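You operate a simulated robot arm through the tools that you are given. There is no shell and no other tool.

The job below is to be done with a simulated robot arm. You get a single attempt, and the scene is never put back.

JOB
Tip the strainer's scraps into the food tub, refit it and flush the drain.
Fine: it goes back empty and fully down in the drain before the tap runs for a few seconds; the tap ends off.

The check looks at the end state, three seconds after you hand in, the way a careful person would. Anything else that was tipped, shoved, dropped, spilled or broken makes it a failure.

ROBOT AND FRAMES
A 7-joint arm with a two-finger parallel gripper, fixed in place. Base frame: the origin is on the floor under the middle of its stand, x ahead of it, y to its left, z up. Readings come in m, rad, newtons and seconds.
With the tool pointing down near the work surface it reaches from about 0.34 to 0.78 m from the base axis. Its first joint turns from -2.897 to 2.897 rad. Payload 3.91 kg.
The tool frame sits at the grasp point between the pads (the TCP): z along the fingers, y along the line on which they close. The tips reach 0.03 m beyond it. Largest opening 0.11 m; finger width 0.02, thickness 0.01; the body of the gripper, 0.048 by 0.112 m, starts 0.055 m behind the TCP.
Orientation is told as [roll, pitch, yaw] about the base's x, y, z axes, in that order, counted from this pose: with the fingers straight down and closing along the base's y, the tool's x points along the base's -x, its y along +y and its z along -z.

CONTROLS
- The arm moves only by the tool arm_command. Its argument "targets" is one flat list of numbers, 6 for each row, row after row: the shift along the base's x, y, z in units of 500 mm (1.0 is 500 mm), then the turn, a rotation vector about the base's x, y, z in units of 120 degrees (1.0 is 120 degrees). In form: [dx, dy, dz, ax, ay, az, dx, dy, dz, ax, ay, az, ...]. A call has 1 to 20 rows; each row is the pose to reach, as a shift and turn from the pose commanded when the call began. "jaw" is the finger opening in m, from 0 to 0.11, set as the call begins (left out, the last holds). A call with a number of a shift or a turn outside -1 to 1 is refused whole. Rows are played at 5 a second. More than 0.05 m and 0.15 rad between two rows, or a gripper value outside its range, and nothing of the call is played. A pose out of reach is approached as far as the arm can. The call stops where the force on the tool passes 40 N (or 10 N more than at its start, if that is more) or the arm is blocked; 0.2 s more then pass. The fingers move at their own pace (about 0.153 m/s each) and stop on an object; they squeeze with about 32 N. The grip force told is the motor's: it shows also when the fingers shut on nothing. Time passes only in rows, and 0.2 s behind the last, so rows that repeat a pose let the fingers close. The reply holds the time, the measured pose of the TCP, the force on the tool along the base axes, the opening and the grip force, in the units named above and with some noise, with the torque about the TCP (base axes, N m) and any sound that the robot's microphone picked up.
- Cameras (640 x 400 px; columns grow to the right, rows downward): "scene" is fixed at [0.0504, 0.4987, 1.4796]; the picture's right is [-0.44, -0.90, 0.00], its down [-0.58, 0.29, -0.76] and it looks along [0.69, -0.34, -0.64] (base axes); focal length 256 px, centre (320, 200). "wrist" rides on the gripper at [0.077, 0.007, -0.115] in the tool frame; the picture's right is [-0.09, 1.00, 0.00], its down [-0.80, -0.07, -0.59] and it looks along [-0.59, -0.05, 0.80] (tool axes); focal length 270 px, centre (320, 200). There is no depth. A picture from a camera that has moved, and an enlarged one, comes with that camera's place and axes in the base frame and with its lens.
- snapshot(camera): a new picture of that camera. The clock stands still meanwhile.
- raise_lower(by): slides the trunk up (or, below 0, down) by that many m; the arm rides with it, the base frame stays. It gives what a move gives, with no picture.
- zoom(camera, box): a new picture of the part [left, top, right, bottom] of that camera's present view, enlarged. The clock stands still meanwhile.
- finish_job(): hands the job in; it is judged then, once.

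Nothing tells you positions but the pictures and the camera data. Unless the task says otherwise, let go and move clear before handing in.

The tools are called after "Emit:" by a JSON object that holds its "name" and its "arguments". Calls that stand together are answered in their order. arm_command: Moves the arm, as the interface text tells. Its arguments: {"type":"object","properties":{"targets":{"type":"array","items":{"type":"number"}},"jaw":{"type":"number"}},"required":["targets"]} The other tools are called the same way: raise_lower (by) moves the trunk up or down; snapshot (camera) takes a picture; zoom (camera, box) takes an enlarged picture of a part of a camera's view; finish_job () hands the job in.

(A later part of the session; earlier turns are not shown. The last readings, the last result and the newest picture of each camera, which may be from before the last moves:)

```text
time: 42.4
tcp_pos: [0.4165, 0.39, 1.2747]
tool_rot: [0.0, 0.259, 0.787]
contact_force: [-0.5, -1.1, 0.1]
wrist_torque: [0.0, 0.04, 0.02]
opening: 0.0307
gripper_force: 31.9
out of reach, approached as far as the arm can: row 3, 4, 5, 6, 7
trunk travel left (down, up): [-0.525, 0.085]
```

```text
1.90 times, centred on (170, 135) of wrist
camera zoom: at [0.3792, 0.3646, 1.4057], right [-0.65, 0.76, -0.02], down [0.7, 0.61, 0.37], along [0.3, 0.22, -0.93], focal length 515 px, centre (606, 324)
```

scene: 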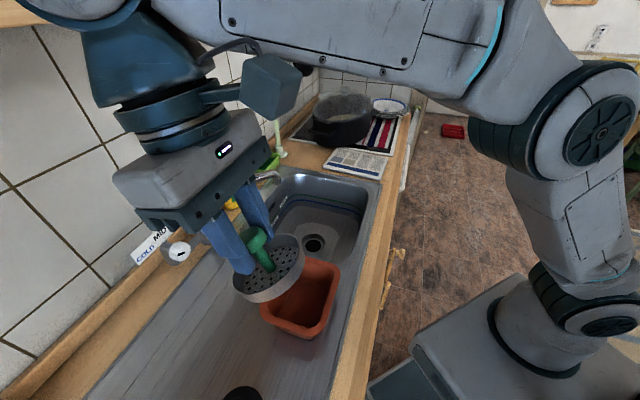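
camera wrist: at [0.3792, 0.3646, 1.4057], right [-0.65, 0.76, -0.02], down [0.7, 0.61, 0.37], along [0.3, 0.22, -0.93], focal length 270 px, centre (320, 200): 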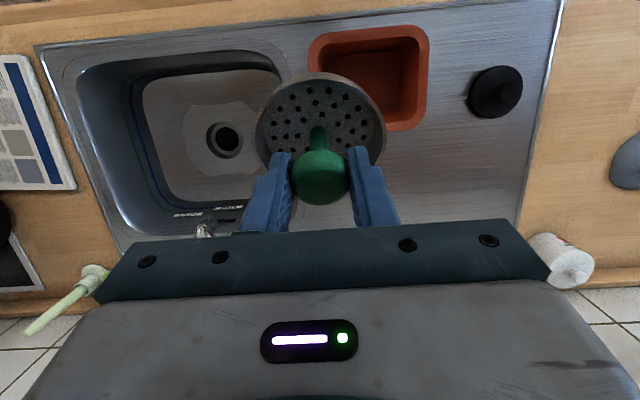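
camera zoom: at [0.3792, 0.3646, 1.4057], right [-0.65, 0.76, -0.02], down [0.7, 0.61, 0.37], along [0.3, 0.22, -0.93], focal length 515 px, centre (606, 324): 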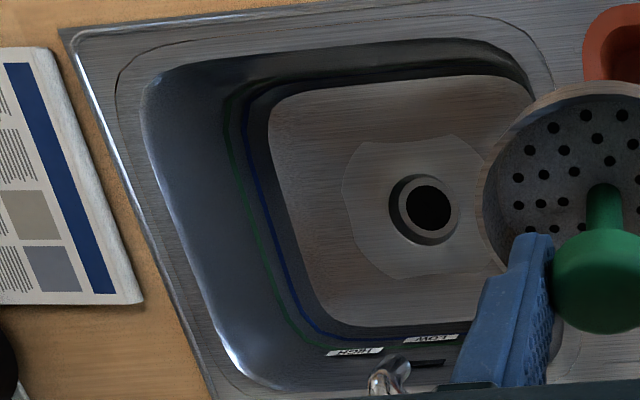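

Emit:
{"name": "zoom", "arguments": {"camera": "scene", "box": [330, 180, 490, 280]}}

Emit:
{"name": "zoom", "arguments": {"camera": "scene", "box": [320, 270, 480, 400]}}

Emit:
{"name": "zoom", "arguments": {"camera": "scene", "box": [160, 220, 290, 310]}}

Emit:
{"name": "zoom", "arguments": {"camera": "scene", "box": [80, 290, 270, 400]}}

Emit:
{"name": "zoom", "arguments": {"camera": "scene", "box": [240, 165, 390, 260]}}

Emit:
{"name": "zoom", "arguments": {"camera": "scene", "box": [170, 0, 400, 200]}}

```text
4.00 times, centred on (410, 230) of scene
camera zoom: at [0.0504, 0.4987, 1.4796], right [-0.44, -0.9, 0.0], down [-0.58, 0.29, -0.76], along [0.69, -0.34, -0.64], focal length 1022 px, centre (-40, 80)
```

zoom: 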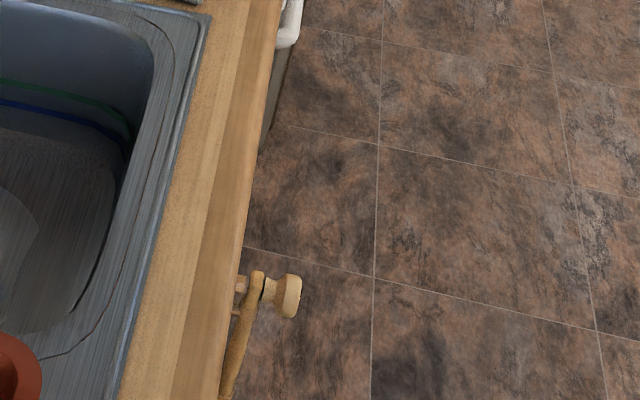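

```text
3.08 times, centred on (400, 335) of scene
camera zoom: at [0.0504, 0.4987, 1.4796], right [-0.44, -0.9, 0.0], down [-0.58, 0.29, -0.76], along [0.69, -0.34, -0.64], focal length 786 px, centre (74, -215)
```

zoom: 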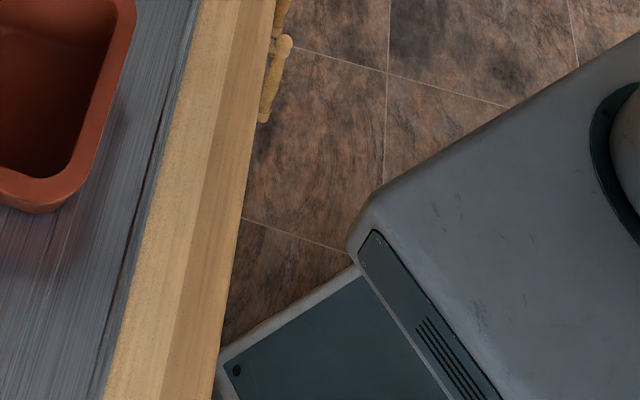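

```text
4.44 times, centred on (225, 265) of scene
camera zoom: at [0.0504, 0.4987, 1.4796], right [-0.44, -0.9, 0.0], down [-0.58, 0.29, -0.76], along [0.69, -0.34, -0.64], focal length 1136 px, centre (742, -89)
```

zoom: 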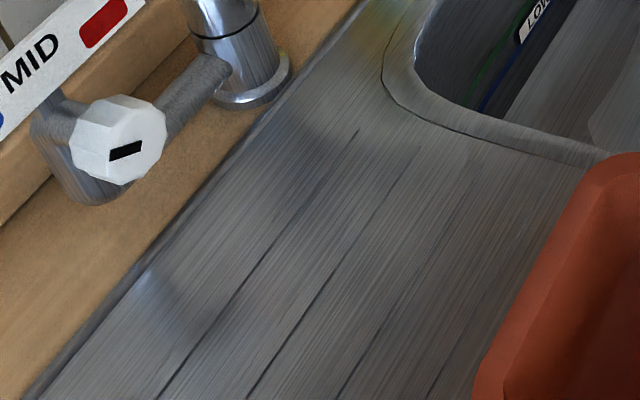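

```text
3.37 times, centred on (175, 345) of scene
camera zoom: at [0.0504, 0.4987, 1.4796], right [-0.44, -0.9, 0.0], down [-0.58, 0.29, -0.76], along [0.69, -0.34, -0.64], focal length 861 px, centre (808, -288)
```

zoom: 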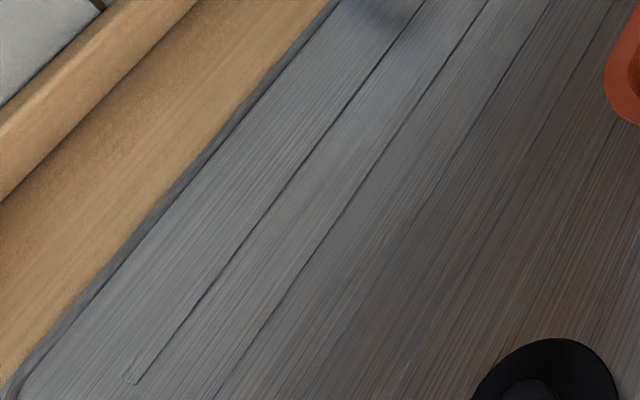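

```text
4.21 times, centred on (315, 212) of scene
camera zoom: at [0.0504, 0.4987, 1.4796], right [-0.44, -0.9, 0.0], down [-0.58, 0.29, -0.76], along [0.69, -0.34, -0.64], focal length 1076 px, centre (341, 147)
```

zoom: 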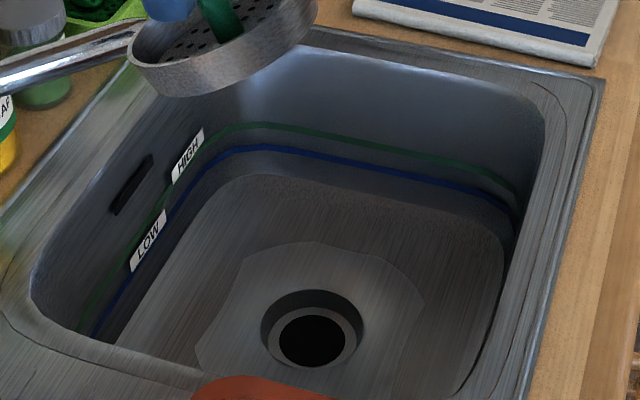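

```text
2.00 times, centred on (285, 100) of scene
camera zoom: at [0.0504, 0.4987, 1.4796], right [-0.44, -0.9, 0.0], down [-0.58, 0.29, -0.76], along [0.69, -0.34, -0.64], focal length 511 px, centre (390, 400)
```

zoom: 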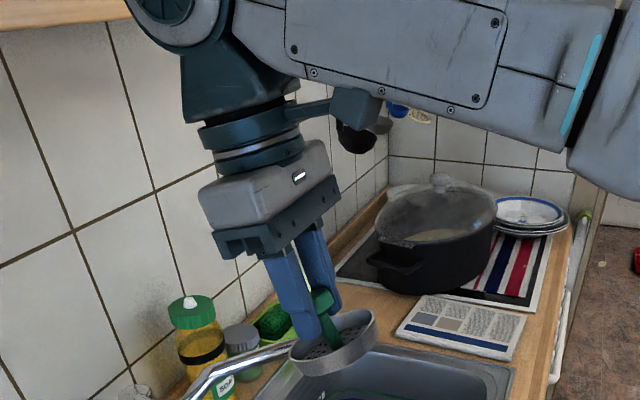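

The tub is empty. However, part of the strainer's plate, behind the knob and fingers on the wall side, has been hidden from every view so far, so the clump may still be there. I'll look there specifically.

Emit:
{"name": "zoom", "arguments": {"camera": "scene", "box": [260, 130, 320, 195]}}

Emit:
{"name": "zoom", "arguments": {"camera": "wrist", "box": [245, 60, 395, 235]}}

```text
6.15 times, centred on (290, 162) of scene
camera zoom: at [0.0504, 0.4987, 1.4796], right [-0.44, -0.9, 0.0], down [-0.58, 0.29, -0.76], along [0.69, -0.34, -0.64], focal length 1573 px, centre (505, 431)
```

zoom: 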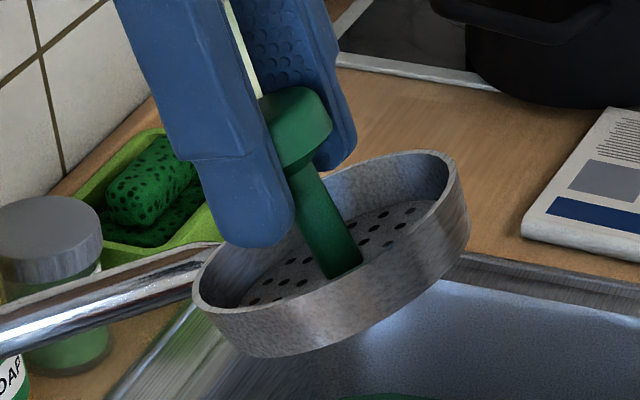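

```text
2.29 times, centred on (320, 148) of wrist
camera zoom: at [0.3792, 0.3646, 1.4057], right [-0.65, 0.76, -0.02], down [0.7, 0.61, 0.37], along [0.3, 0.22, -0.93], focal length 618 px, centre (320, 320)
```

zoom: 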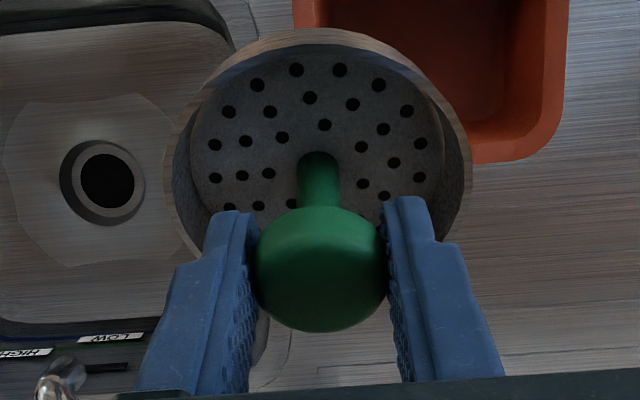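

The half of the plate on the wall side hasn't been visible from either camera. I'll level the strainer over the tub, then turn the gripper so the fingers stop blocking the view.

Emit:
{"name": "arm_command", "arguments": {"targets": [-0.033, -0.01, -0.01, 0.0368, -0.0368, 0, -0.066, -0.02, -0.02, 0.0736, -0.0736, 0, -0.1, -0.03, -0.03, 0.1104, -0.1104, 0, -0.133, -0.04, -0.05, 0.1473, -0.1473, 0]}}

Emit:
{"name": "arm_command", "arguments": {"targets": [0, 0, 0, 0, 0, -0.066, 0, 0, 0, 0, 0, -0.132, 0, 0, 0, 0, 0, -0.198, 0, 0, 0, 0, 0, -0.264, 0, 0, 0, 0, 0, -0.33, 0, 0, 0, 0, 0, -0.396, 0, 0, 0, 0, 0, -0.462, 0, 0, 0, 0, 0, -0.528, 0, 0, 0, 0, 0, -0.592]}}

Emit:
{"name": "snapshot", "arguments": {"camera": "wrist"}}

Emit:
{"name": "snapshot", "arguments": {"camera": "scene"}}

```text
time: 43.4
tcp_pos: [0.3509, 0.3697, 1.2456]
tool_rot: [0.0, -0.176, 0.785]
contact_force: [-0.2, -0.8, -0.3]
wrist_torque: [-0.04, -0.04, 0.02]
opening: 0.0309
gripper_force: 32.2
trunk travel left (down, up): [-0.525, 0.085]
```

```text
time: 45.4
tcp_pos: [0.3517, 0.3709, 1.2462]
tool_rot: [0.0, -0.175, -0.455]
contact_force: [-0.1, -0.4, -0.5]
wrist_torque: [0.0, 0.02, -0.02]
opening: 0.0309
gripper_force: 31.8
trunk travel left (down, up): [-0.525, 0.085]
```

```text
taken
camera wrist: at [0.2687, 0.4204, 1.3449], right [0.52, 0.86, 0.01], down [0.58, -0.36, 0.72], along [0.63, -0.37, -0.69], focal length 270 px, centre (320, 200)
```

wrist: 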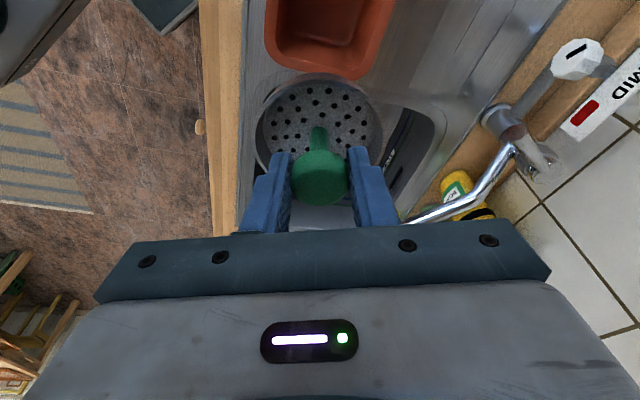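

```text
taken
```

scene: 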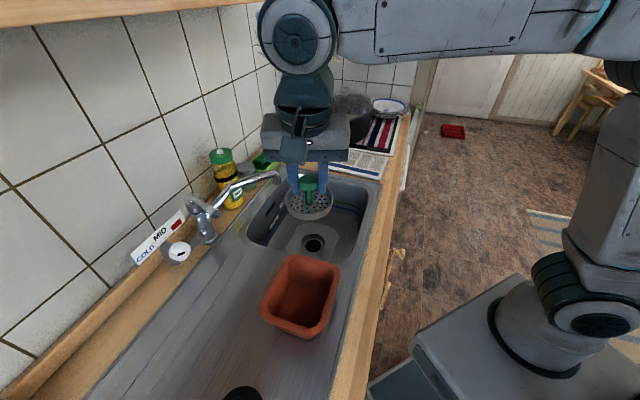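

Emit:
{"name": "zoom", "arguments": {"camera": "scene", "box": [275, 160, 345, 230]}}

Emit:
{"name": "zoom", "arguments": {"camera": "wrist", "box": [240, 0, 400, 210]}}

Emit:
{"name": "zoom", "arguments": {"camera": "scene", "box": [225, 90, 385, 220]}}

```text
5.71 times, centred on (310, 195) of scene
camera zoom: at [0.0504, 0.4987, 1.4796], right [-0.44, -0.9, 0.0], down [-0.58, 0.29, -0.76], along [0.69, -0.34, -0.64], focal length 1460 px, centre (377, 229)
```

zoom: 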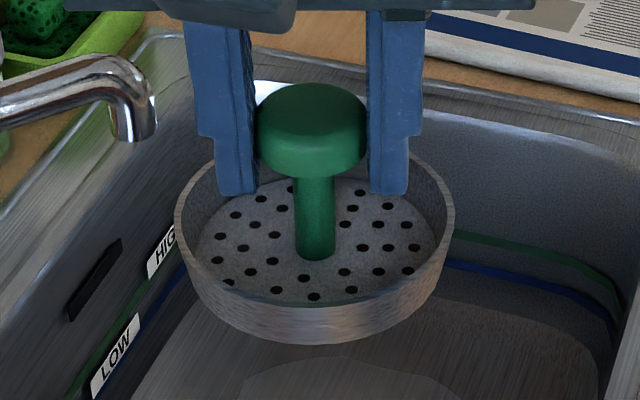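

```text
1.90 times, centred on (320, 105) of wrist
camera zoom: at [0.2687, 0.4204, 1.3449], right [0.52, 0.86, 0.01], down [0.58, -0.36, 0.72], along [0.63, -0.37, -0.69], focal length 515 px, centre (320, 381)
```

zoom: 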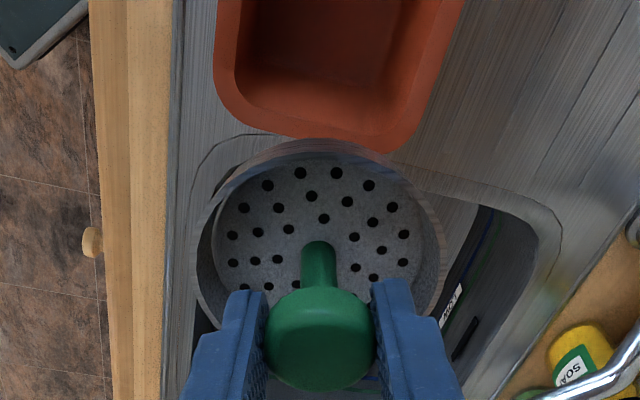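

```text
3.08 times, centred on (305, 155) of scene
camera zoom: at [0.0504, 0.4987, 1.4796], right [-0.44, -0.9, 0.0], down [-0.58, 0.29, -0.76], along [0.69, -0.34, -0.64], focal length 786 px, centre (366, 338)
```

zoom: 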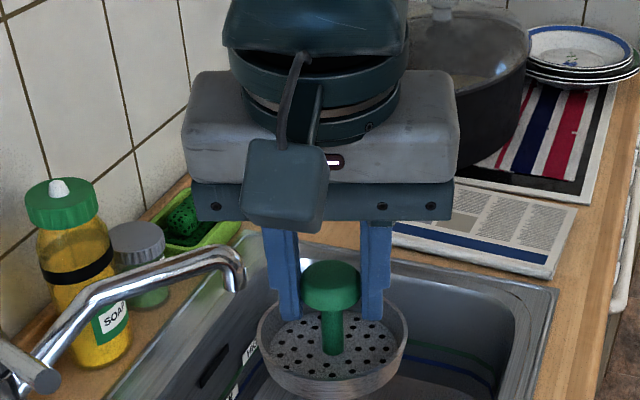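

Emit:
{"name": "zoom", "arguments": {"camera": "scene", "box": [285, 192, 335, 224]}}

Emit:
{"name": "zoom", "arguments": {"camera": "scene", "box": [292, 202, 320, 220]}}

Emit:
{"name": "zoom", "arguments": {"camera": "wrist", "box": [280, 60, 360, 120]}}

```text
12.50 times, centred on (310, 208) of scene
camera zoom: at [0.0504, 0.4987, 1.4796], right [-0.44, -0.9, 0.0], down [-0.58, 0.29, -0.76], along [0.69, -0.34, -0.64], focal length 3195 px, centre (445, 100)
```

zoom: 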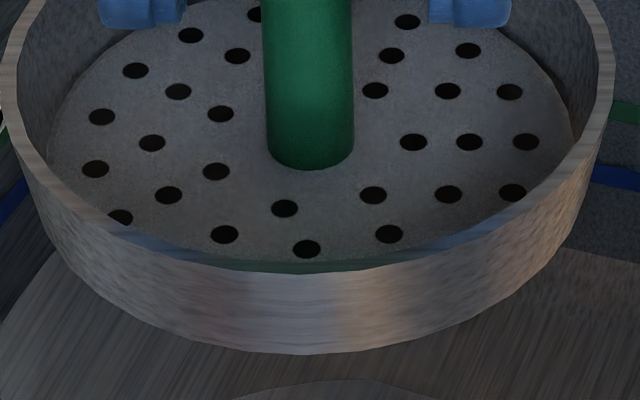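

```text
16.00 times, centred on (306, 211) of scene
camera zoom: at [0.0504, 0.4987, 1.4796], right [-0.44, -0.9, 0.0], down [-0.58, 0.29, -0.76], along [0.69, -0.34, -0.64], focal length 4089 px, centre (544, 24)
```

zoom: 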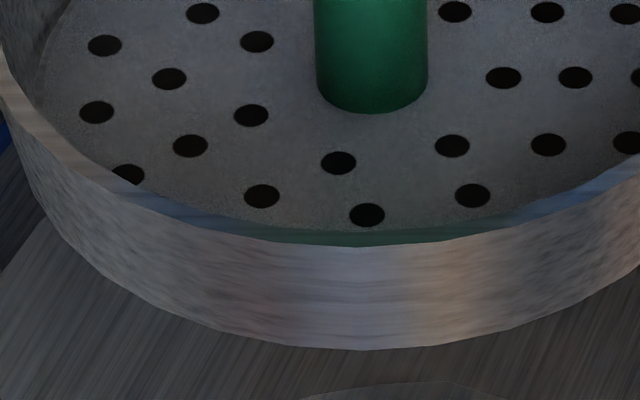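

```text
6.67 times, centred on (320, 90) of wrist
camera zoom: at [0.2687, 0.4204, 1.3449], right [0.52, 0.86, 0.01], down [0.58, -0.36, 0.72], along [0.63, -0.37, -0.69], focal length 1802 px, centre (320, 933)
```

zoom: 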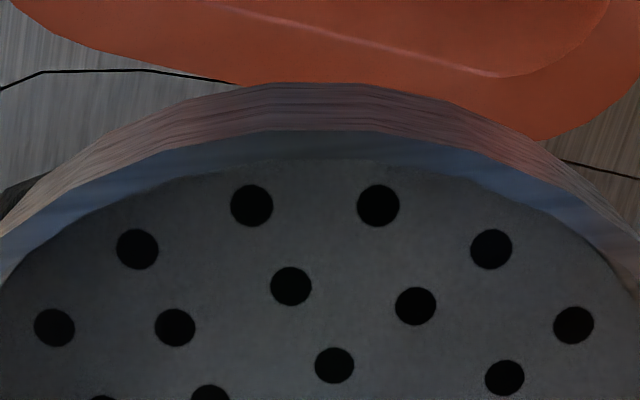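

Now I can see the whole plate, and the strainer is definitely empty; the green tint was only a reflection of the knob. The drain seat was clear too. I'll refit the strainer first, then search with a free hand. First step: yaw back and move above the drain.

Emit:
{"name": "arm_command", "arguments": {"targets": [0.06, -0.028, 0, 0, 0, 0.066, 0.12, -0.056, 0, 0, 0, 0.132, 0.18, -0.084, 0, 0, 0, 0.198, 0.24, -0.112, 0, 0, 0, 0.264, 0.3, -0.14, 0, 0, 0, 0.33, 0.36, -0.168, 0, 0, 0, 0.396, 0.42, -0.196, 0, 0, 0, 0.462, 0.48, -0.224, 0, 0, 0, 0.528, 0.544, -0.254, 0, 0, 0, 0.592, 0.544, -0.254, 0, 0, 0, 0.592]}}

Emit:
{"name": "snapshot", "arguments": {"camera": "wrist"}}

```text
time: 47.6
tcp_pos: [0.6233, 0.2447, 1.2457]
tool_rot: [0.0, -0.175, 0.789]
contact_force: [-0.3, -0.6, -0.4]
wrist_torque: [0.01, 0.04, 0.0]
opening: 0.0307
gripper_force: 31.9
trunk travel left (down, up): [-0.525, 0.085]
```

```text
taken
camera wrist: at [0.5515, 0.1827, 1.3445], right [-0.65, 0.76, 0.02], down [0.53, 0.44, 0.72], along [0.55, 0.48, -0.69], focal length 270 px, centre (320, 200)
```

wrist: 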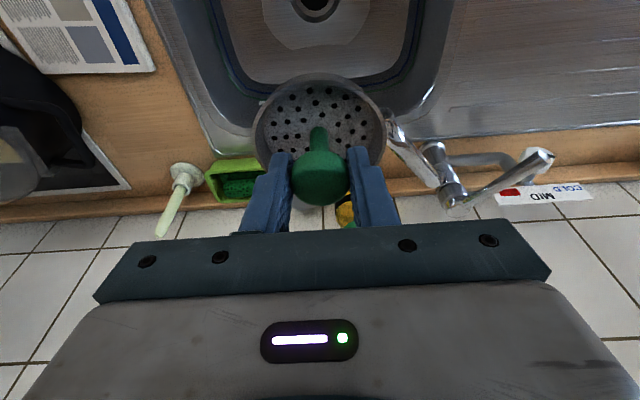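

Emit:
{"name": "zoom", "arguments": {"camera": "wrist", "box": [200, 0, 440, 110]}}

Emit:
{"name": "arm_command", "arguments": {"targets": [0.001, -0.001, -0.08, 0, 0, 0, 0.001, -0.001, -0.16, 0, 0, 0, 0.001, -0.001, -0.24, 0, 0, 0, 0.001, -0.001, -0.32, 0, 0, 0, 0.001, -0.001, -0.4, 0, 0, 0, 0.001, -0.001, -0.48, 0, 0, 0, 0.001, -0.001, -0.56, 0, 0, 0, 0.001, -0.001, -0.64, 0, 0, 0, 0.001, -0.001, -0.7, 0, 0, 0, 0.001, -0.001, -0.76, 0, 0, 0, 0.001, -0.001, -0.78, 0, 0, 0]}}

Emit:
{"name": "snapshot", "arguments": {"camera": "wrist"}}

Emit:
{"name": "zoom", "arguments": {"camera": "scene", "box": [260, 170, 370, 260]}}

```text
2.67 times, centred on (320, 55) of wrist
camera zoom: at [0.5515, 0.1827, 1.3445], right [-0.65, 0.76, 0.02], down [0.53, 0.44, 0.72], along [0.55, 0.48, -0.69], focal length 721 px, centre (320, 587)
```

zoom: 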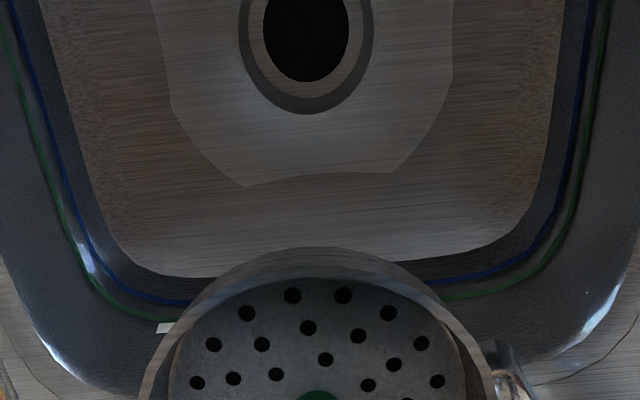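

```text
time: 50.0
tcp_pos: [0.6229, 0.2443, 0.8559]
tool_rot: [-0.001, -0.176, 0.786]
contact_force: [0.5, 0.5, -0.4]
wrist_torque: [0.0, -0.02, -0.02]
opening: 0.0308
gripper_force: 32.0
trunk travel left (down, up): [-0.525, 0.085]
```

```text
taken
camera wrist: at [0.5508, 0.1815, 0.9552], right [-0.64, 0.77, 0.02], down [0.53, 0.44, 0.72], along [0.55, 0.47, -0.69], focal length 270 px, centre (320, 200)
```

wrist: 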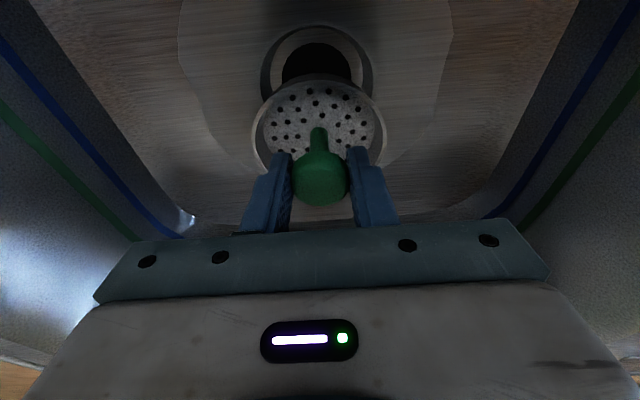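

```text
4.44 times, centred on (315, 215) of scene
camera zoom: at [0.0504, 0.4987, 1.4796], right [-0.44, -0.9, 0.0], down [-0.58, 0.29, -0.76], along [0.69, -0.34, -0.64], focal length 1136 px, centre (342, 133)
```

zoom: 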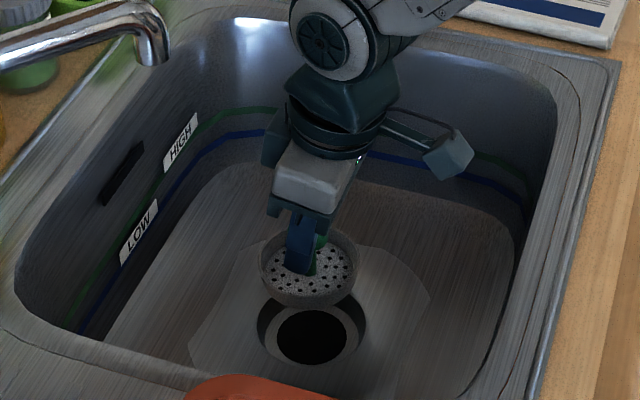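

It's aligned over the drain. I'll ease it down into its seat while watching the force.

Emit:
{"name": "arm_command", "arguments": {"targets": [0.001, -0.001, -0.04, 0, 0, 0, 0.001, -0.001, -0.08, 0, 0, 0, 0.001, -0.001, -0.11, 0, 0, 0, 0.001, -0.001, -0.13, 0, 0, 0, 0.001, -0.001, -0.145, 0, 0, 0, 0.001, -0.001, -0.155, 0, 0, 0, 0.001, -0.001, -0.161, 0, 0, 0]}}

Emit:
{"name": "zoom", "arguments": {"camera": "wrist", "box": [200, 40, 440, 240]}}

Emit:
{"name": "zoom", "arguments": {"camera": "scene", "box": [270, 190, 370, 260]}}

```text
time: 51.6
tcp_pos: [0.6252, 0.2437, 0.7768]
tool_rot: [0.001, -0.176, 0.785]
contact_force: [0.1, -0.9, 2.8]
wrist_torque: [0.1, -0.05, 0.0]
opening: 0.031
gripper_force: 32.2
trunk travel left (down, up): [-0.525, 0.085]
```

```text
2.00 times, centred on (320, 140) of wrist
camera zoom: at [0.5527, 0.1815, 0.875], right [-0.64, 0.77, 0.01], down [0.53, 0.43, 0.73], along [0.55, 0.47, -0.69], focal length 541 px, centre (320, 320)
```

zoom: 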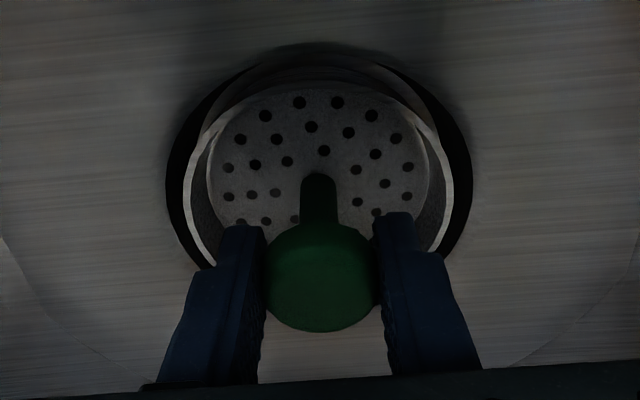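

```text
5.71 times, centred on (320, 225) of scene
camera zoom: at [0.0504, 0.4987, 1.4796], right [-0.44, -0.9, 0.0], down [-0.58, 0.29, -0.76], along [0.69, -0.34, -0.64], focal length 1460 px, centre (320, 57)
```

zoom: 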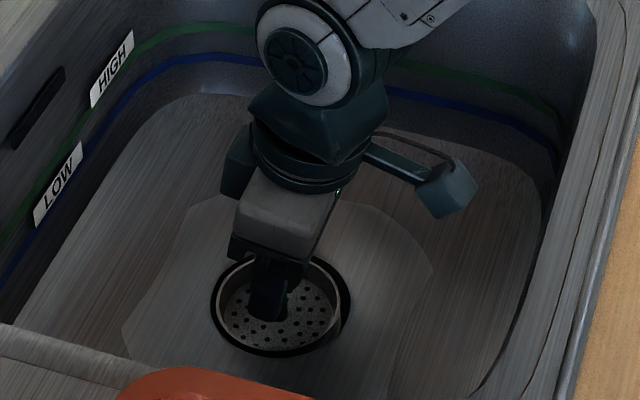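

It's nearly seated, with a light 2.8 N contact. I'll press down gently the last few millimetres.

Emit:
{"name": "arm_command", "arguments": {"targets": [0, 0, -0.002, 0, 0, 0, 0, 0, -0.004, 0, 0, 0, 0, 0, -0.006, 0, 0, 0, 0, 0, -0.008, 0, 0, 0]}}

Emit:
{"name": "zoom", "arguments": {"camera": "wrist", "box": [220, 50, 420, 210]}}

```text
time: 52.6
tcp_pos: [0.6251, 0.2427, 0.7759]
tool_rot: [0.0, -0.181, 0.786]
contact_force: [0.8, -1.0, 30.0]
wrist_torque: [0.18, -0.01, 0.02]
opening: 0.031
gripper_force: 32.1
trunk travel left (down, up): [-0.525, 0.085]
```

```text
2.50 times, centred on (320, 130) of wrist
camera zoom: at [0.5519, 0.1811, 0.8734], right [-0.64, 0.77, 0.01], down [0.53, 0.43, 0.73], along [0.55, 0.48, -0.68], focal length 676 px, centre (320, 375)
```

zoom: 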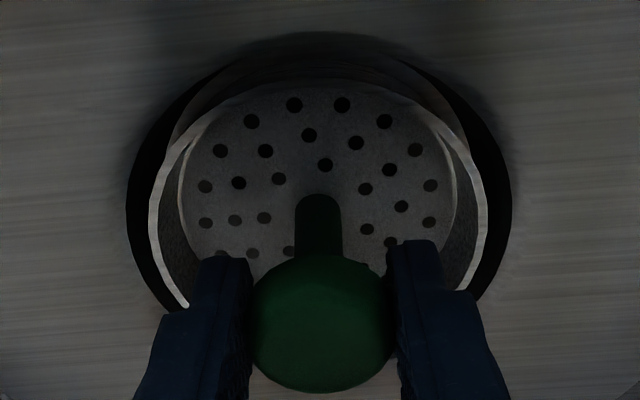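

It's pressed home against a hard stop at the same height it was picked from, within about 1 mm. I'll relieve the pressure and release.

Emit:
{"name": "arm_command", "arguments": {"targets": [0, 0, 0.003, 0, 0, 0, 0, 0, 0.0055, 0, 0, 0]}}

Emit:
{"name": "arm_command", "arguments": {"targets": [0, 0, 0, 0, 0, 0, 0, 0, 0, 0, 0, 0], "jaw": 0.052}}

Emit:
{"name": "zoom", "arguments": {"camera": "wrist", "box": [220, 50, 420, 210]}}

```text
time: 53.2
tcp_pos: [0.6255, 0.2441, 0.7744]
tool_rot: [0.0, -0.176, 0.785]
contact_force: [6.4, 1.9, 18.4]
wrist_torque: [0.33, -0.59, -0.07]
opening: 0.031
gripper_force: 32.1
trunk travel left (down, up): [-0.525, 0.085]
```

```text
time: 53.8
tcp_pos: [0.6236, 0.2439, 0.7724]
tool_rot: [0.003, -0.173, 0.787]
contact_force: [1.2, -0.2, -0.1]
wrist_torque: [0.04, 0.01, -0.01]
opening: 0.0521
gripper_force: 0.0
trunk travel left (down, up): [-0.525, 0.085]
```

```text
2.50 times, centred on (320, 130) of wrist
camera zoom: at [0.552, 0.1813, 0.8723], right [-0.64, 0.76, 0.02], down [0.54, 0.44, 0.72], along [0.55, 0.47, -0.69], focal length 676 px, centre (320, 375)
```

zoom: 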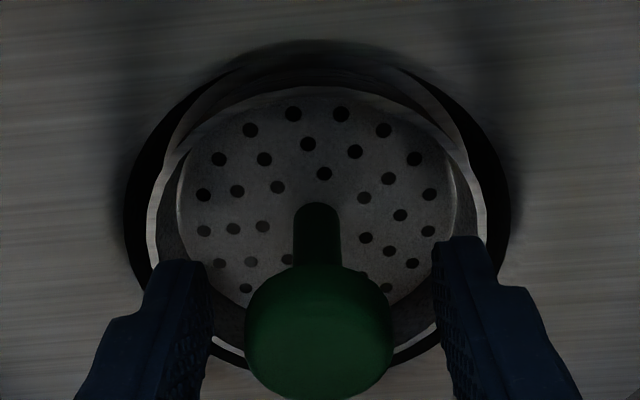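

Released. I'll rise straight up to the height of my earlier inspection and compare the seating with the original picture.

Emit:
{"name": "arm_command", "arguments": {"targets": [0, 0, 0.04, 0, 0, 0, -0.001, -0.001, 0.09, 0, 0, 0, -0.003, -0.002, 0.14, 0, 0, 0, -0.003, -0.002, 0.1756, 0, 0, 0]}}

Emit:
{"name": "zoom", "arguments": {"camera": "wrist", "box": [250, 15, 386, 145]}}

Emit:
{"name": "zoom", "arguments": {"camera": "scene", "box": [302, 232, 326, 250]}}

```text
time: 54.8
tcp_pos: [0.6247, 0.2406, 0.8617]
tool_rot: [0.0, -0.174, 0.786]
contact_force: [1.3, -1.0, 0.0]
wrist_torque: [-0.01, 0.02, -0.02]
opening: 0.052
gripper_force: 0.1
trunk travel left (down, up): [-0.525, 0.085]
```

```text
3.08 times, centred on (318, 80) of wrist
camera zoom: at [0.5513, 0.1793, 0.96], right [-0.64, 0.77, 0.02], down [0.54, 0.43, 0.72], along [0.55, 0.47, -0.69], focal length 832 px, centre (326, 569)
```

zoom: 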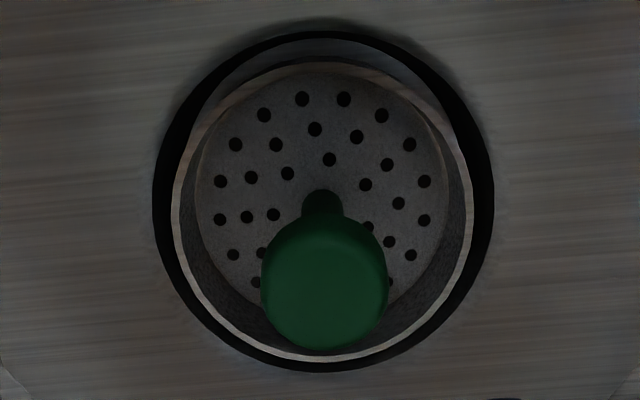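

```text
16.00 times, centred on (314, 241) of scene
camera zoom: at [0.0504, 0.4987, 1.4796], right [-0.44, -0.9, 0.0], down [-0.58, 0.29, -0.76], along [0.69, -0.34, -0.64], focal length 4089 px, centre (416, -456)
```

zoom: 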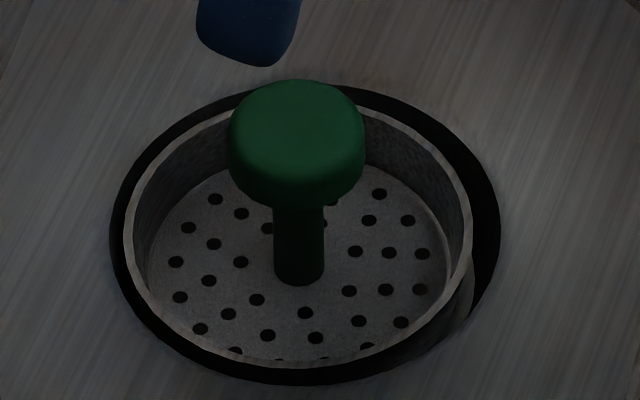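

The strainer sits level at its original height, only about 1.5 mm off sideways within its normal play, and it's empty. Next I'll search for the clump, starting with heavy zooms inside the tub.

Emit:
{"name": "zoom", "arguments": {"camera": "scene", "box": [280, 258, 330, 290]}}

Emit:
{"name": "zoom", "arguments": {"camera": "scene", "box": [270, 285, 320, 317]}}

Emit:
{"name": "zoom", "arguments": {"camera": "scene", "box": [290, 298, 340, 330]}}

Emit:
{"name": "zoom", "arguments": {"camera": "scene", "box": [300, 270, 350, 302]}}

```text
12.50 times, centred on (305, 274) of scene
camera zoom: at [0.0504, 0.4987, 1.4796], right [-0.44, -0.9, 0.0], down [-0.58, 0.29, -0.76], along [0.69, -0.34, -0.64], focal length 3195 px, centre (508, -725)
```

zoom: 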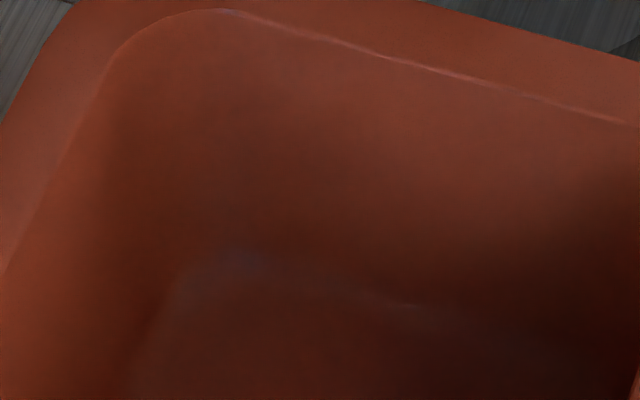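

```text
12.50 times, centred on (295, 301) of scene
camera zoom: at [0.0504, 0.4987, 1.4796], right [-0.44, -0.9, 0.0], down [-0.58, 0.29, -0.76], along [0.69, -0.34, -0.64], focal length 3195 px, centre (632, -1062)
```

zoom: 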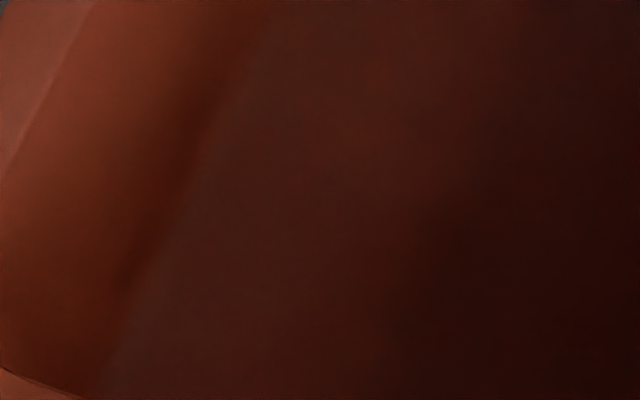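

```text
12.50 times, centred on (315, 314) of scene
camera zoom: at [0.0504, 0.4987, 1.4796], right [-0.44, -0.9, 0.0], down [-0.58, 0.29, -0.76], along [0.69, -0.34, -0.64], focal length 3195 px, centre (382, -1225)
```

zoom: 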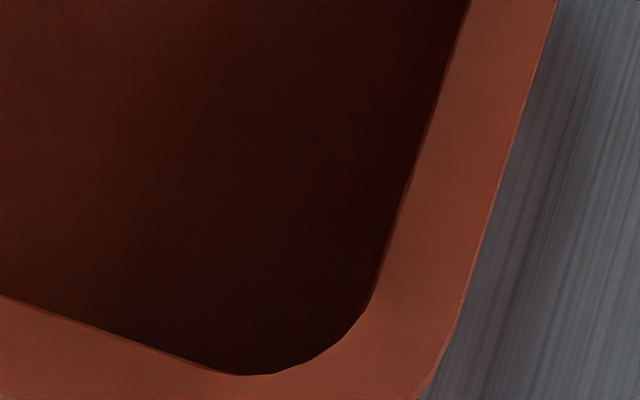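

```text
12.50 times, centred on (325, 286) of scene
camera zoom: at [0.0504, 0.4987, 1.4796], right [-0.44, -0.9, 0.0], down [-0.58, 0.29, -0.76], along [0.69, -0.34, -0.64], focal length 3195 px, centre (258, -875)
```

zoom: 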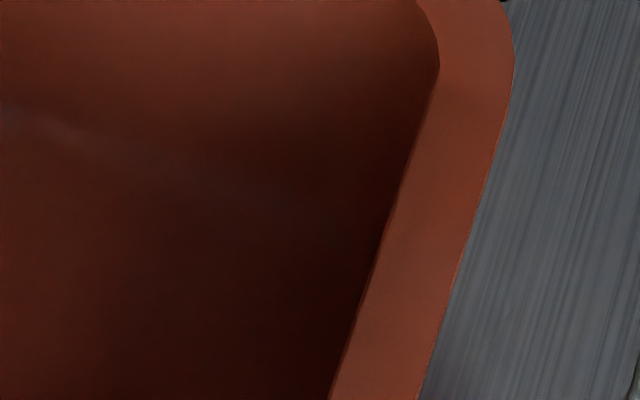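

All my views of the basin were from the tub side or blocked by the strainer, so the basin floor beside the tub-side wall hasn't been seen. I'll check there now.

Emit:
{"name": "snapshot", "arguments": {"camera": "wrist"}}

Emit:
{"name": "arm_command", "arguments": {"targets": [0, 0, 0.09, 0, 0, 0, 0, 0, 0.18, 0, 0, 0, 0, 0, 0.27, 0, 0, 0, 0, 0, 0.36, 0, 0, 0, 0, 0, 0.45, 0, 0, 0, 0, 0, 0.54, 0, 0, 0, 0, 0, 0.63, 0, 0, 0, 0, 0, 0.72, 0, 0, 0, -0.04, -0.04, 0.76, 0, 0, 0, -0.1, -0.1, 0.8, 0, 0, 0, -0.16, -0.16, 0.84, 0, 0, 0]}}

Emit:
{"name": "snapshot", "arguments": {"camera": "wrist"}}

Emit:
{"name": "zoom", "arguments": {"camera": "wrist", "box": [180, 0, 500, 200]}}

```text
taken
camera wrist: at [0.5513, 0.1793, 0.96], right [-0.64, 0.77, 0.02], down [0.54, 0.43, 0.72], along [0.55, 0.47, -0.69], focal length 270 px, centre (320, 200)
```

wrist: 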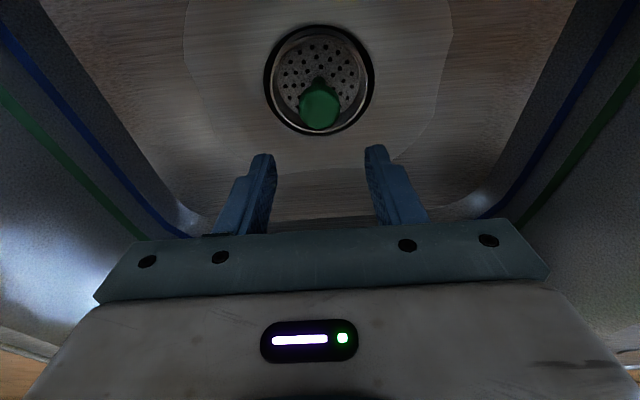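

```text
time: 57.2
tcp_pos: [0.5394, 0.1573, 1.2817]
tool_rot: [0.0, -0.176, 0.786]
contact_force: [0.0, -0.5, 0.1]
wrist_torque: [-0.01, 0.01, -0.01]
opening: 0.0521
gripper_force: 0.1
trunk travel left (down, up): [-0.525, 0.085]
```

```text
taken
camera wrist: at [0.4678, 0.0957, 1.3809], right [-0.64, 0.77, 0.02], down [0.53, 0.43, 0.73], along [0.55, 0.47, -0.69], focal length 270 px, centre (320, 200)
```

wrist: 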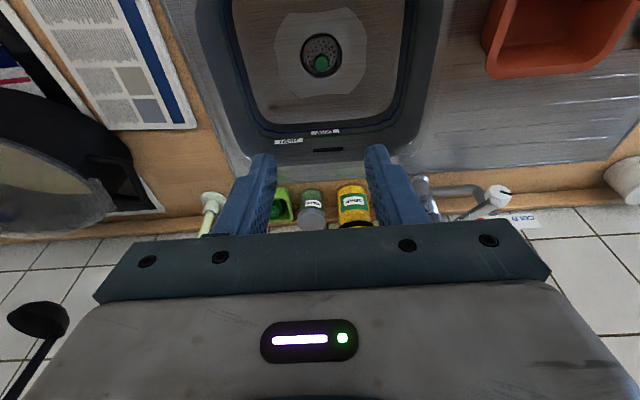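

```text
2.00 times, centred on (340, 100) of wrist
camera zoom: at [0.4678, 0.0957, 1.3809], right [-0.64, 0.77, 0.02], down [0.53, 0.43, 0.73], along [0.55, 0.47, -0.69], focal length 541 px, centre (280, 400)
```

zoom: 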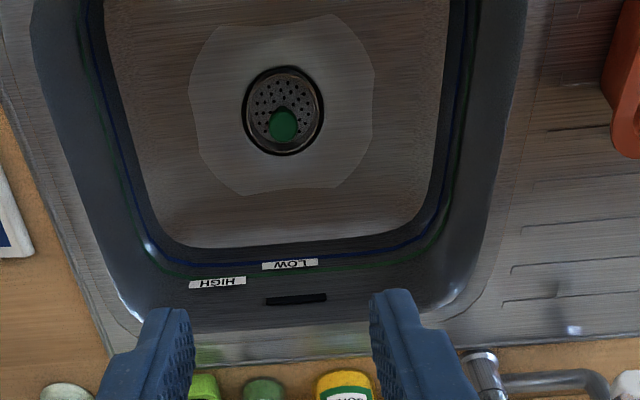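

Emit:
{"name": "arm_command", "arguments": {"targets": [0, 0, 0, -0.0368, 0.0368, 0, 0, 0, 0, -0.0736, 0.0736, 0, 0, 0, 0, -0.1104, 0.1104, 0, 0, 0, 0, -0.1473, 0.1473, 0]}}

Emit:
{"name": "snapshot", "arguments": {"camera": "wrist"}}

Emit:
{"name": "zoom", "arguments": {"camera": "wrist", "box": [160, 0, 460, 180]}}

Emit:
{"name": "zoom", "arguments": {"camera": "wrist", "box": [420, 0, 640, 160]}}

```text
time: 58.2
tcp_pos: [0.5421, 0.1613, 1.2807]
tool_rot: [-0.001, 0.265, 0.785]
contact_force: [0.1, -0.3, 0.3]
wrist_torque: [-0.04, 0.01, -0.03]
opening: 0.0521
gripper_force: 0.2
trunk travel left (down, up): [-0.525, 0.085]
```

```text
taken
camera wrist: at [0.5069, 0.1365, 1.4118], right [-0.64, 0.76, -0.02], down [0.71, 0.61, 0.36], along [0.29, 0.22, -0.93], focal length 270 px, centre (320, 200)
```

wrist: 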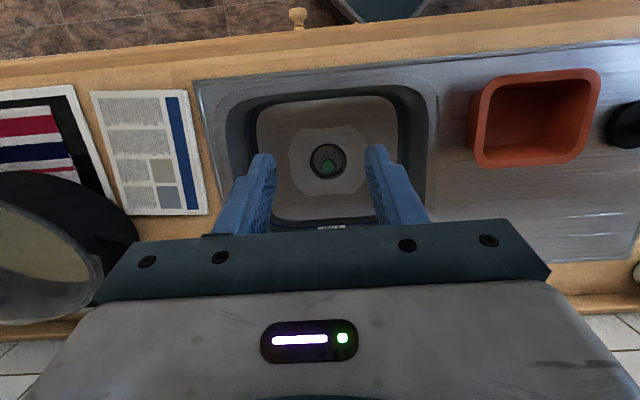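

```text
2.13 times, centred on (310, 90) of wrist
camera zoom: at [0.5069, 0.1365, 1.4118], right [-0.64, 0.76, -0.02], down [0.71, 0.61, 0.36], along [0.29, 0.22, -0.93], focal length 577 px, centre (341, 435)
```

zoom: 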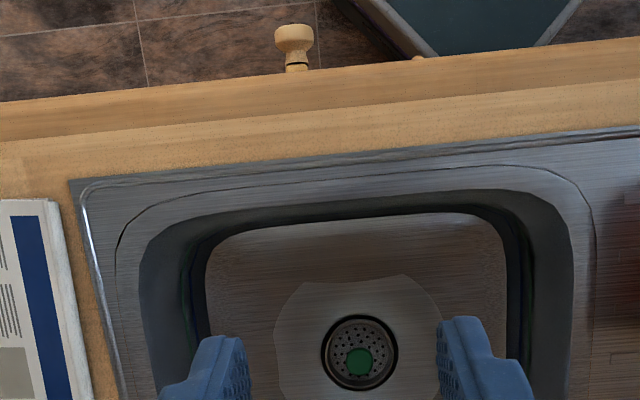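

```text
2.50 times, centred on (530, 80) of wrist
camera zoom: at [0.5069, 0.1365, 1.4118], right [-0.64, 0.76, -0.02], down [0.71, 0.61, 0.36], along [0.29, 0.22, -0.93], focal length 676 px, centre (-205, 500)
```

zoom: 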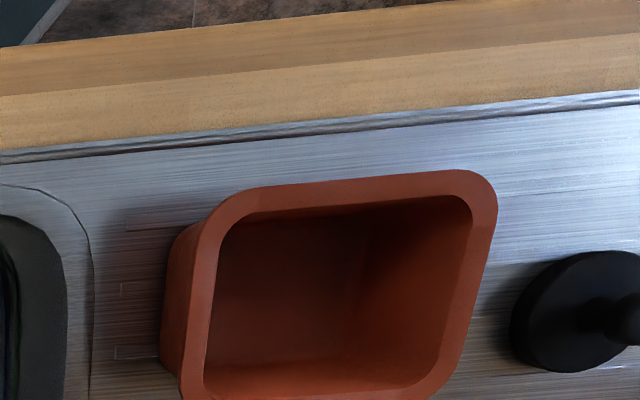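

The basin floor is fully visible and clean. With the gripper free, I'll bring the camera close above the tub for an unobstructed look inside.

Emit:
{"name": "arm_command", "arguments": {"targets": [-0.045, 0.055, 0, 0, 0, 0, -0.09, 0.109, 0, 0, 0, 0, -0.135, 0.164, -0.02, 0, 0, 0, -0.18, 0.219, -0.05, 0, 0, 0, -0.226, 0.273, -0.08, 0, 0, 0, -0.271, 0.328, -0.11, 0, 0, 0, -0.316, 0.383, -0.15, 0, 0, 0, -0.361, 0.437, -0.19, 0, 0, 0, -0.406, 0.492, -0.22, 0, 0, 0]}}

Emit:
{"name": "snapshot", "arguments": {"camera": "wrist"}}

Emit:
{"name": "zoom", "arguments": {"camera": "wrist", "box": [220, 0, 420, 200]}}

```text
time: 60.2
tcp_pos: [0.3405, 0.4101, 1.1713]
tool_rot: [0.0, 0.264, 0.789]
contact_force: [0.0, 0.0, -0.2]
wrist_torque: [-0.01, 0.02, 0.04]
opening: 0.0518
gripper_force: 0.0
trunk travel left (down, up): [-0.525, 0.085]
```

```text
taken
camera wrist: at [0.3032, 0.3835, 1.3017], right [-0.65, 0.76, -0.02], down [0.71, 0.61, 0.37], along [0.29, 0.22, -0.93], focal length 270 px, centre (320, 200)
```

wrist: 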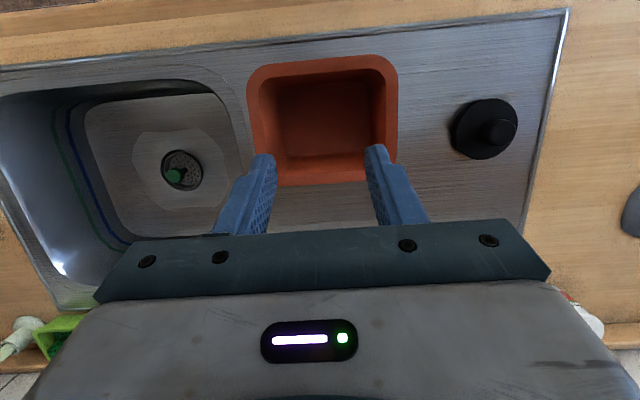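

```text
2.00 times, centred on (320, 100) of wrist
camera zoom: at [0.3032, 0.3835, 1.3017], right [-0.65, 0.76, -0.02], down [0.71, 0.61, 0.37], along [0.29, 0.22, -0.93], focal length 541 px, centre (320, 400)
```

zoom: 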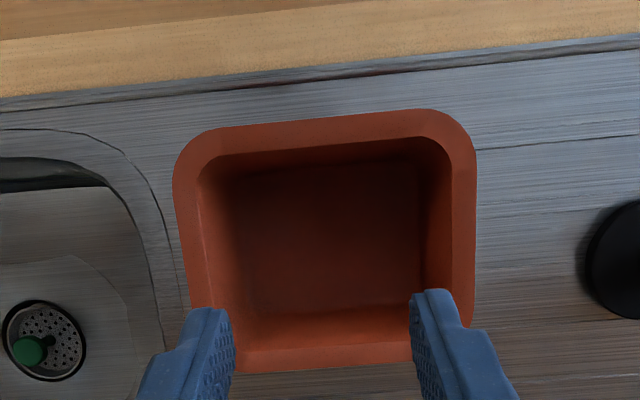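

Emit:
{"name": "zoom", "arguments": {"camera": "wrist", "box": [270, 65, 400, 165]}}

Emit:
{"name": "zoom", "arguments": {"camera": "wrist", "box": [225, 150, 430, 240]}}

Emit:
{"name": "zoom", "arguments": {"camera": "wrist", "box": [420, 40, 580, 240]}}

Emit:
{"name": "zoom", "arguments": {"camera": "scene", "box": [100, 0, 420, 300]}}

```text
4.00 times, centred on (335, 115) of wrist
camera zoom: at [0.3032, 0.3835, 1.3017], right [-0.65, 0.76, -0.02], down [0.71, 0.61, 0.37], along [0.29, 0.22, -0.93], focal length 1081 px, centre (260, 540)
```

zoom: 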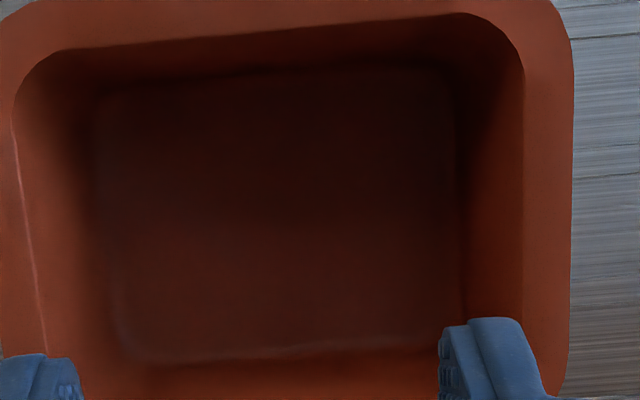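

```text
3.12 times, centred on (328, 195) of wrist
camera zoom: at [0.3032, 0.3835, 1.3017], right [-0.65, 0.76, -0.02], down [0.71, 0.61, 0.37], along [0.29, 0.22, -0.93], focal length 844 px, centre (297, 216)
```

zoom: 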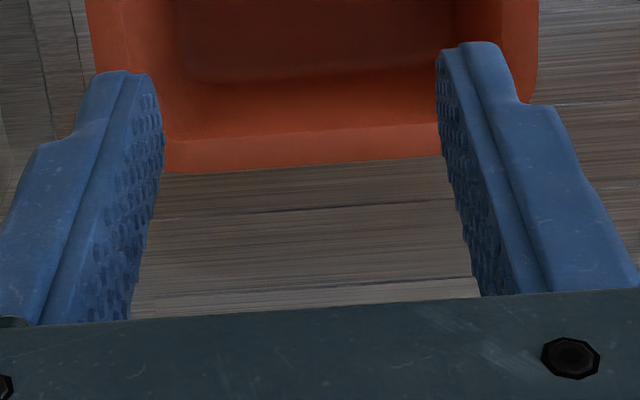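

```text
2.00 times, centred on (500, 140) of wrist
camera zoom: at [0.3032, 0.3835, 1.3017], right [-0.65, 0.76, -0.02], down [0.71, 0.61, 0.37], along [0.29, 0.22, -0.93], focal length 541 px, centre (-40, 320)
```

zoom: 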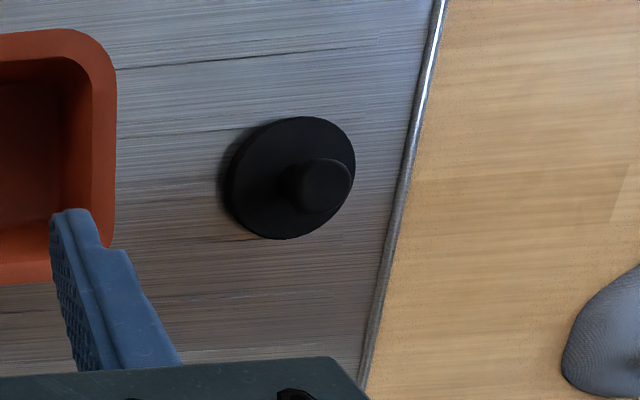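

```text
1.33 times, centred on (260, 150) of scene
camera zoom: at [0.0504, 0.4987, 1.4796], right [-0.44, -0.9, 0.0], down [-0.58, 0.29, -0.76], along [0.69, -0.34, -0.64], focal length 341 px, centre (400, 267)
```

zoom: 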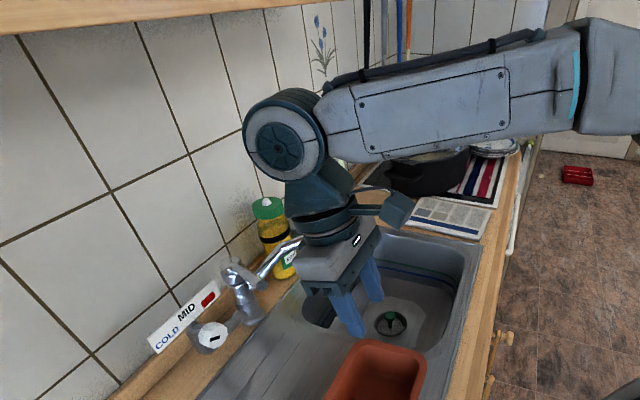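

The tub's interior is empty even in this clear, close view. I'll turn the hand around, to inspect the hidden side of the gripper and see the tub and drainboard from the basin side.

Emit:
{"name": "arm_command", "arguments": {"targets": [0.013, -0.018, 0.016, 0, 0, 0.069, 0.026, -0.036, 0.032, 0, 0, 0.139, 0.04, -0.055, 0.048, 0, 0, 0.208, 0.053, -0.073, 0.064, 0, 0, 0.278, 0.066, -0.091, 0.08, 0, 0, 0.347, 0.08, -0.11, 0.096, 0, 0, 0.417, 0.093, -0.128, 0.112, 0, 0, 0.486, 0.107, -0.147, 0.128, 0, 0, 0.556, 0.12, -0.165, 0.144, 0, 0, 0.625, 0.133, -0.183, 0.16, 0, 0, 0.694, 0.147, -0.2, 0.16, 0, 0, 0.764, 0.16, -0.22, 0.16, 0, 0, 0.833]}}

Emit:
{"name": "snapshot", "arguments": {"camera": "wrist"}}

Emit:
{"name": "snapshot", "arguments": {"camera": "scene"}}

```text
time: 62.8
tcp_pos: [0.4196, 0.2975, 1.2518]
tool_rot: [0.003, 0.263, 2.533]
contact_force: [0.3, 0.1, -0.1]
wrist_torque: [-0.05, -0.02, -0.02]
opening: 0.0519
gripper_force: 0.1
trunk travel left (down, up): [-0.525, 0.085]
```

```text
taken
camera wrist: at [0.4521, 0.2672, 1.3813], right [-0.64, -0.77, -0.02], down [-0.72, 0.59, 0.37], along [-0.27, 0.25, -0.93], focal length 270 px, centre (320, 200)
```

wrist: 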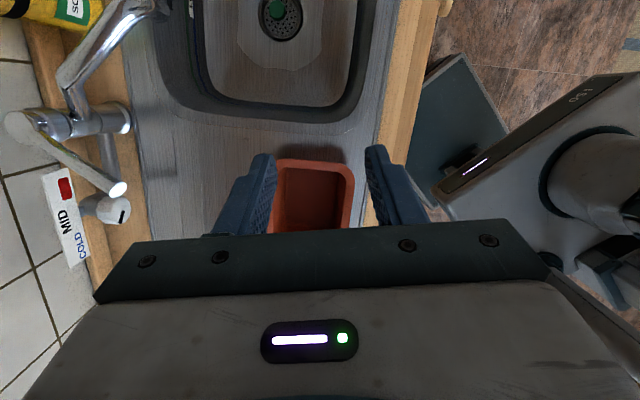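

```text
taken
```

scene: 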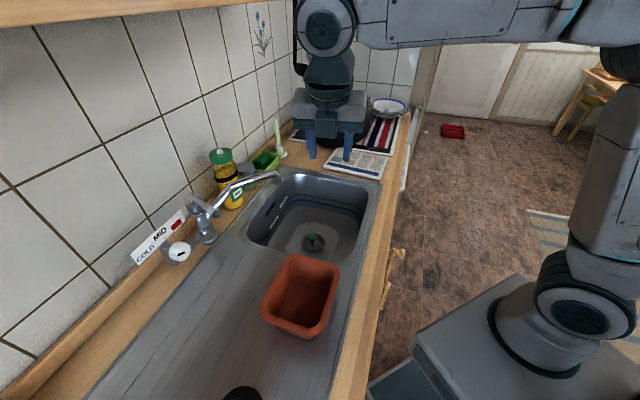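

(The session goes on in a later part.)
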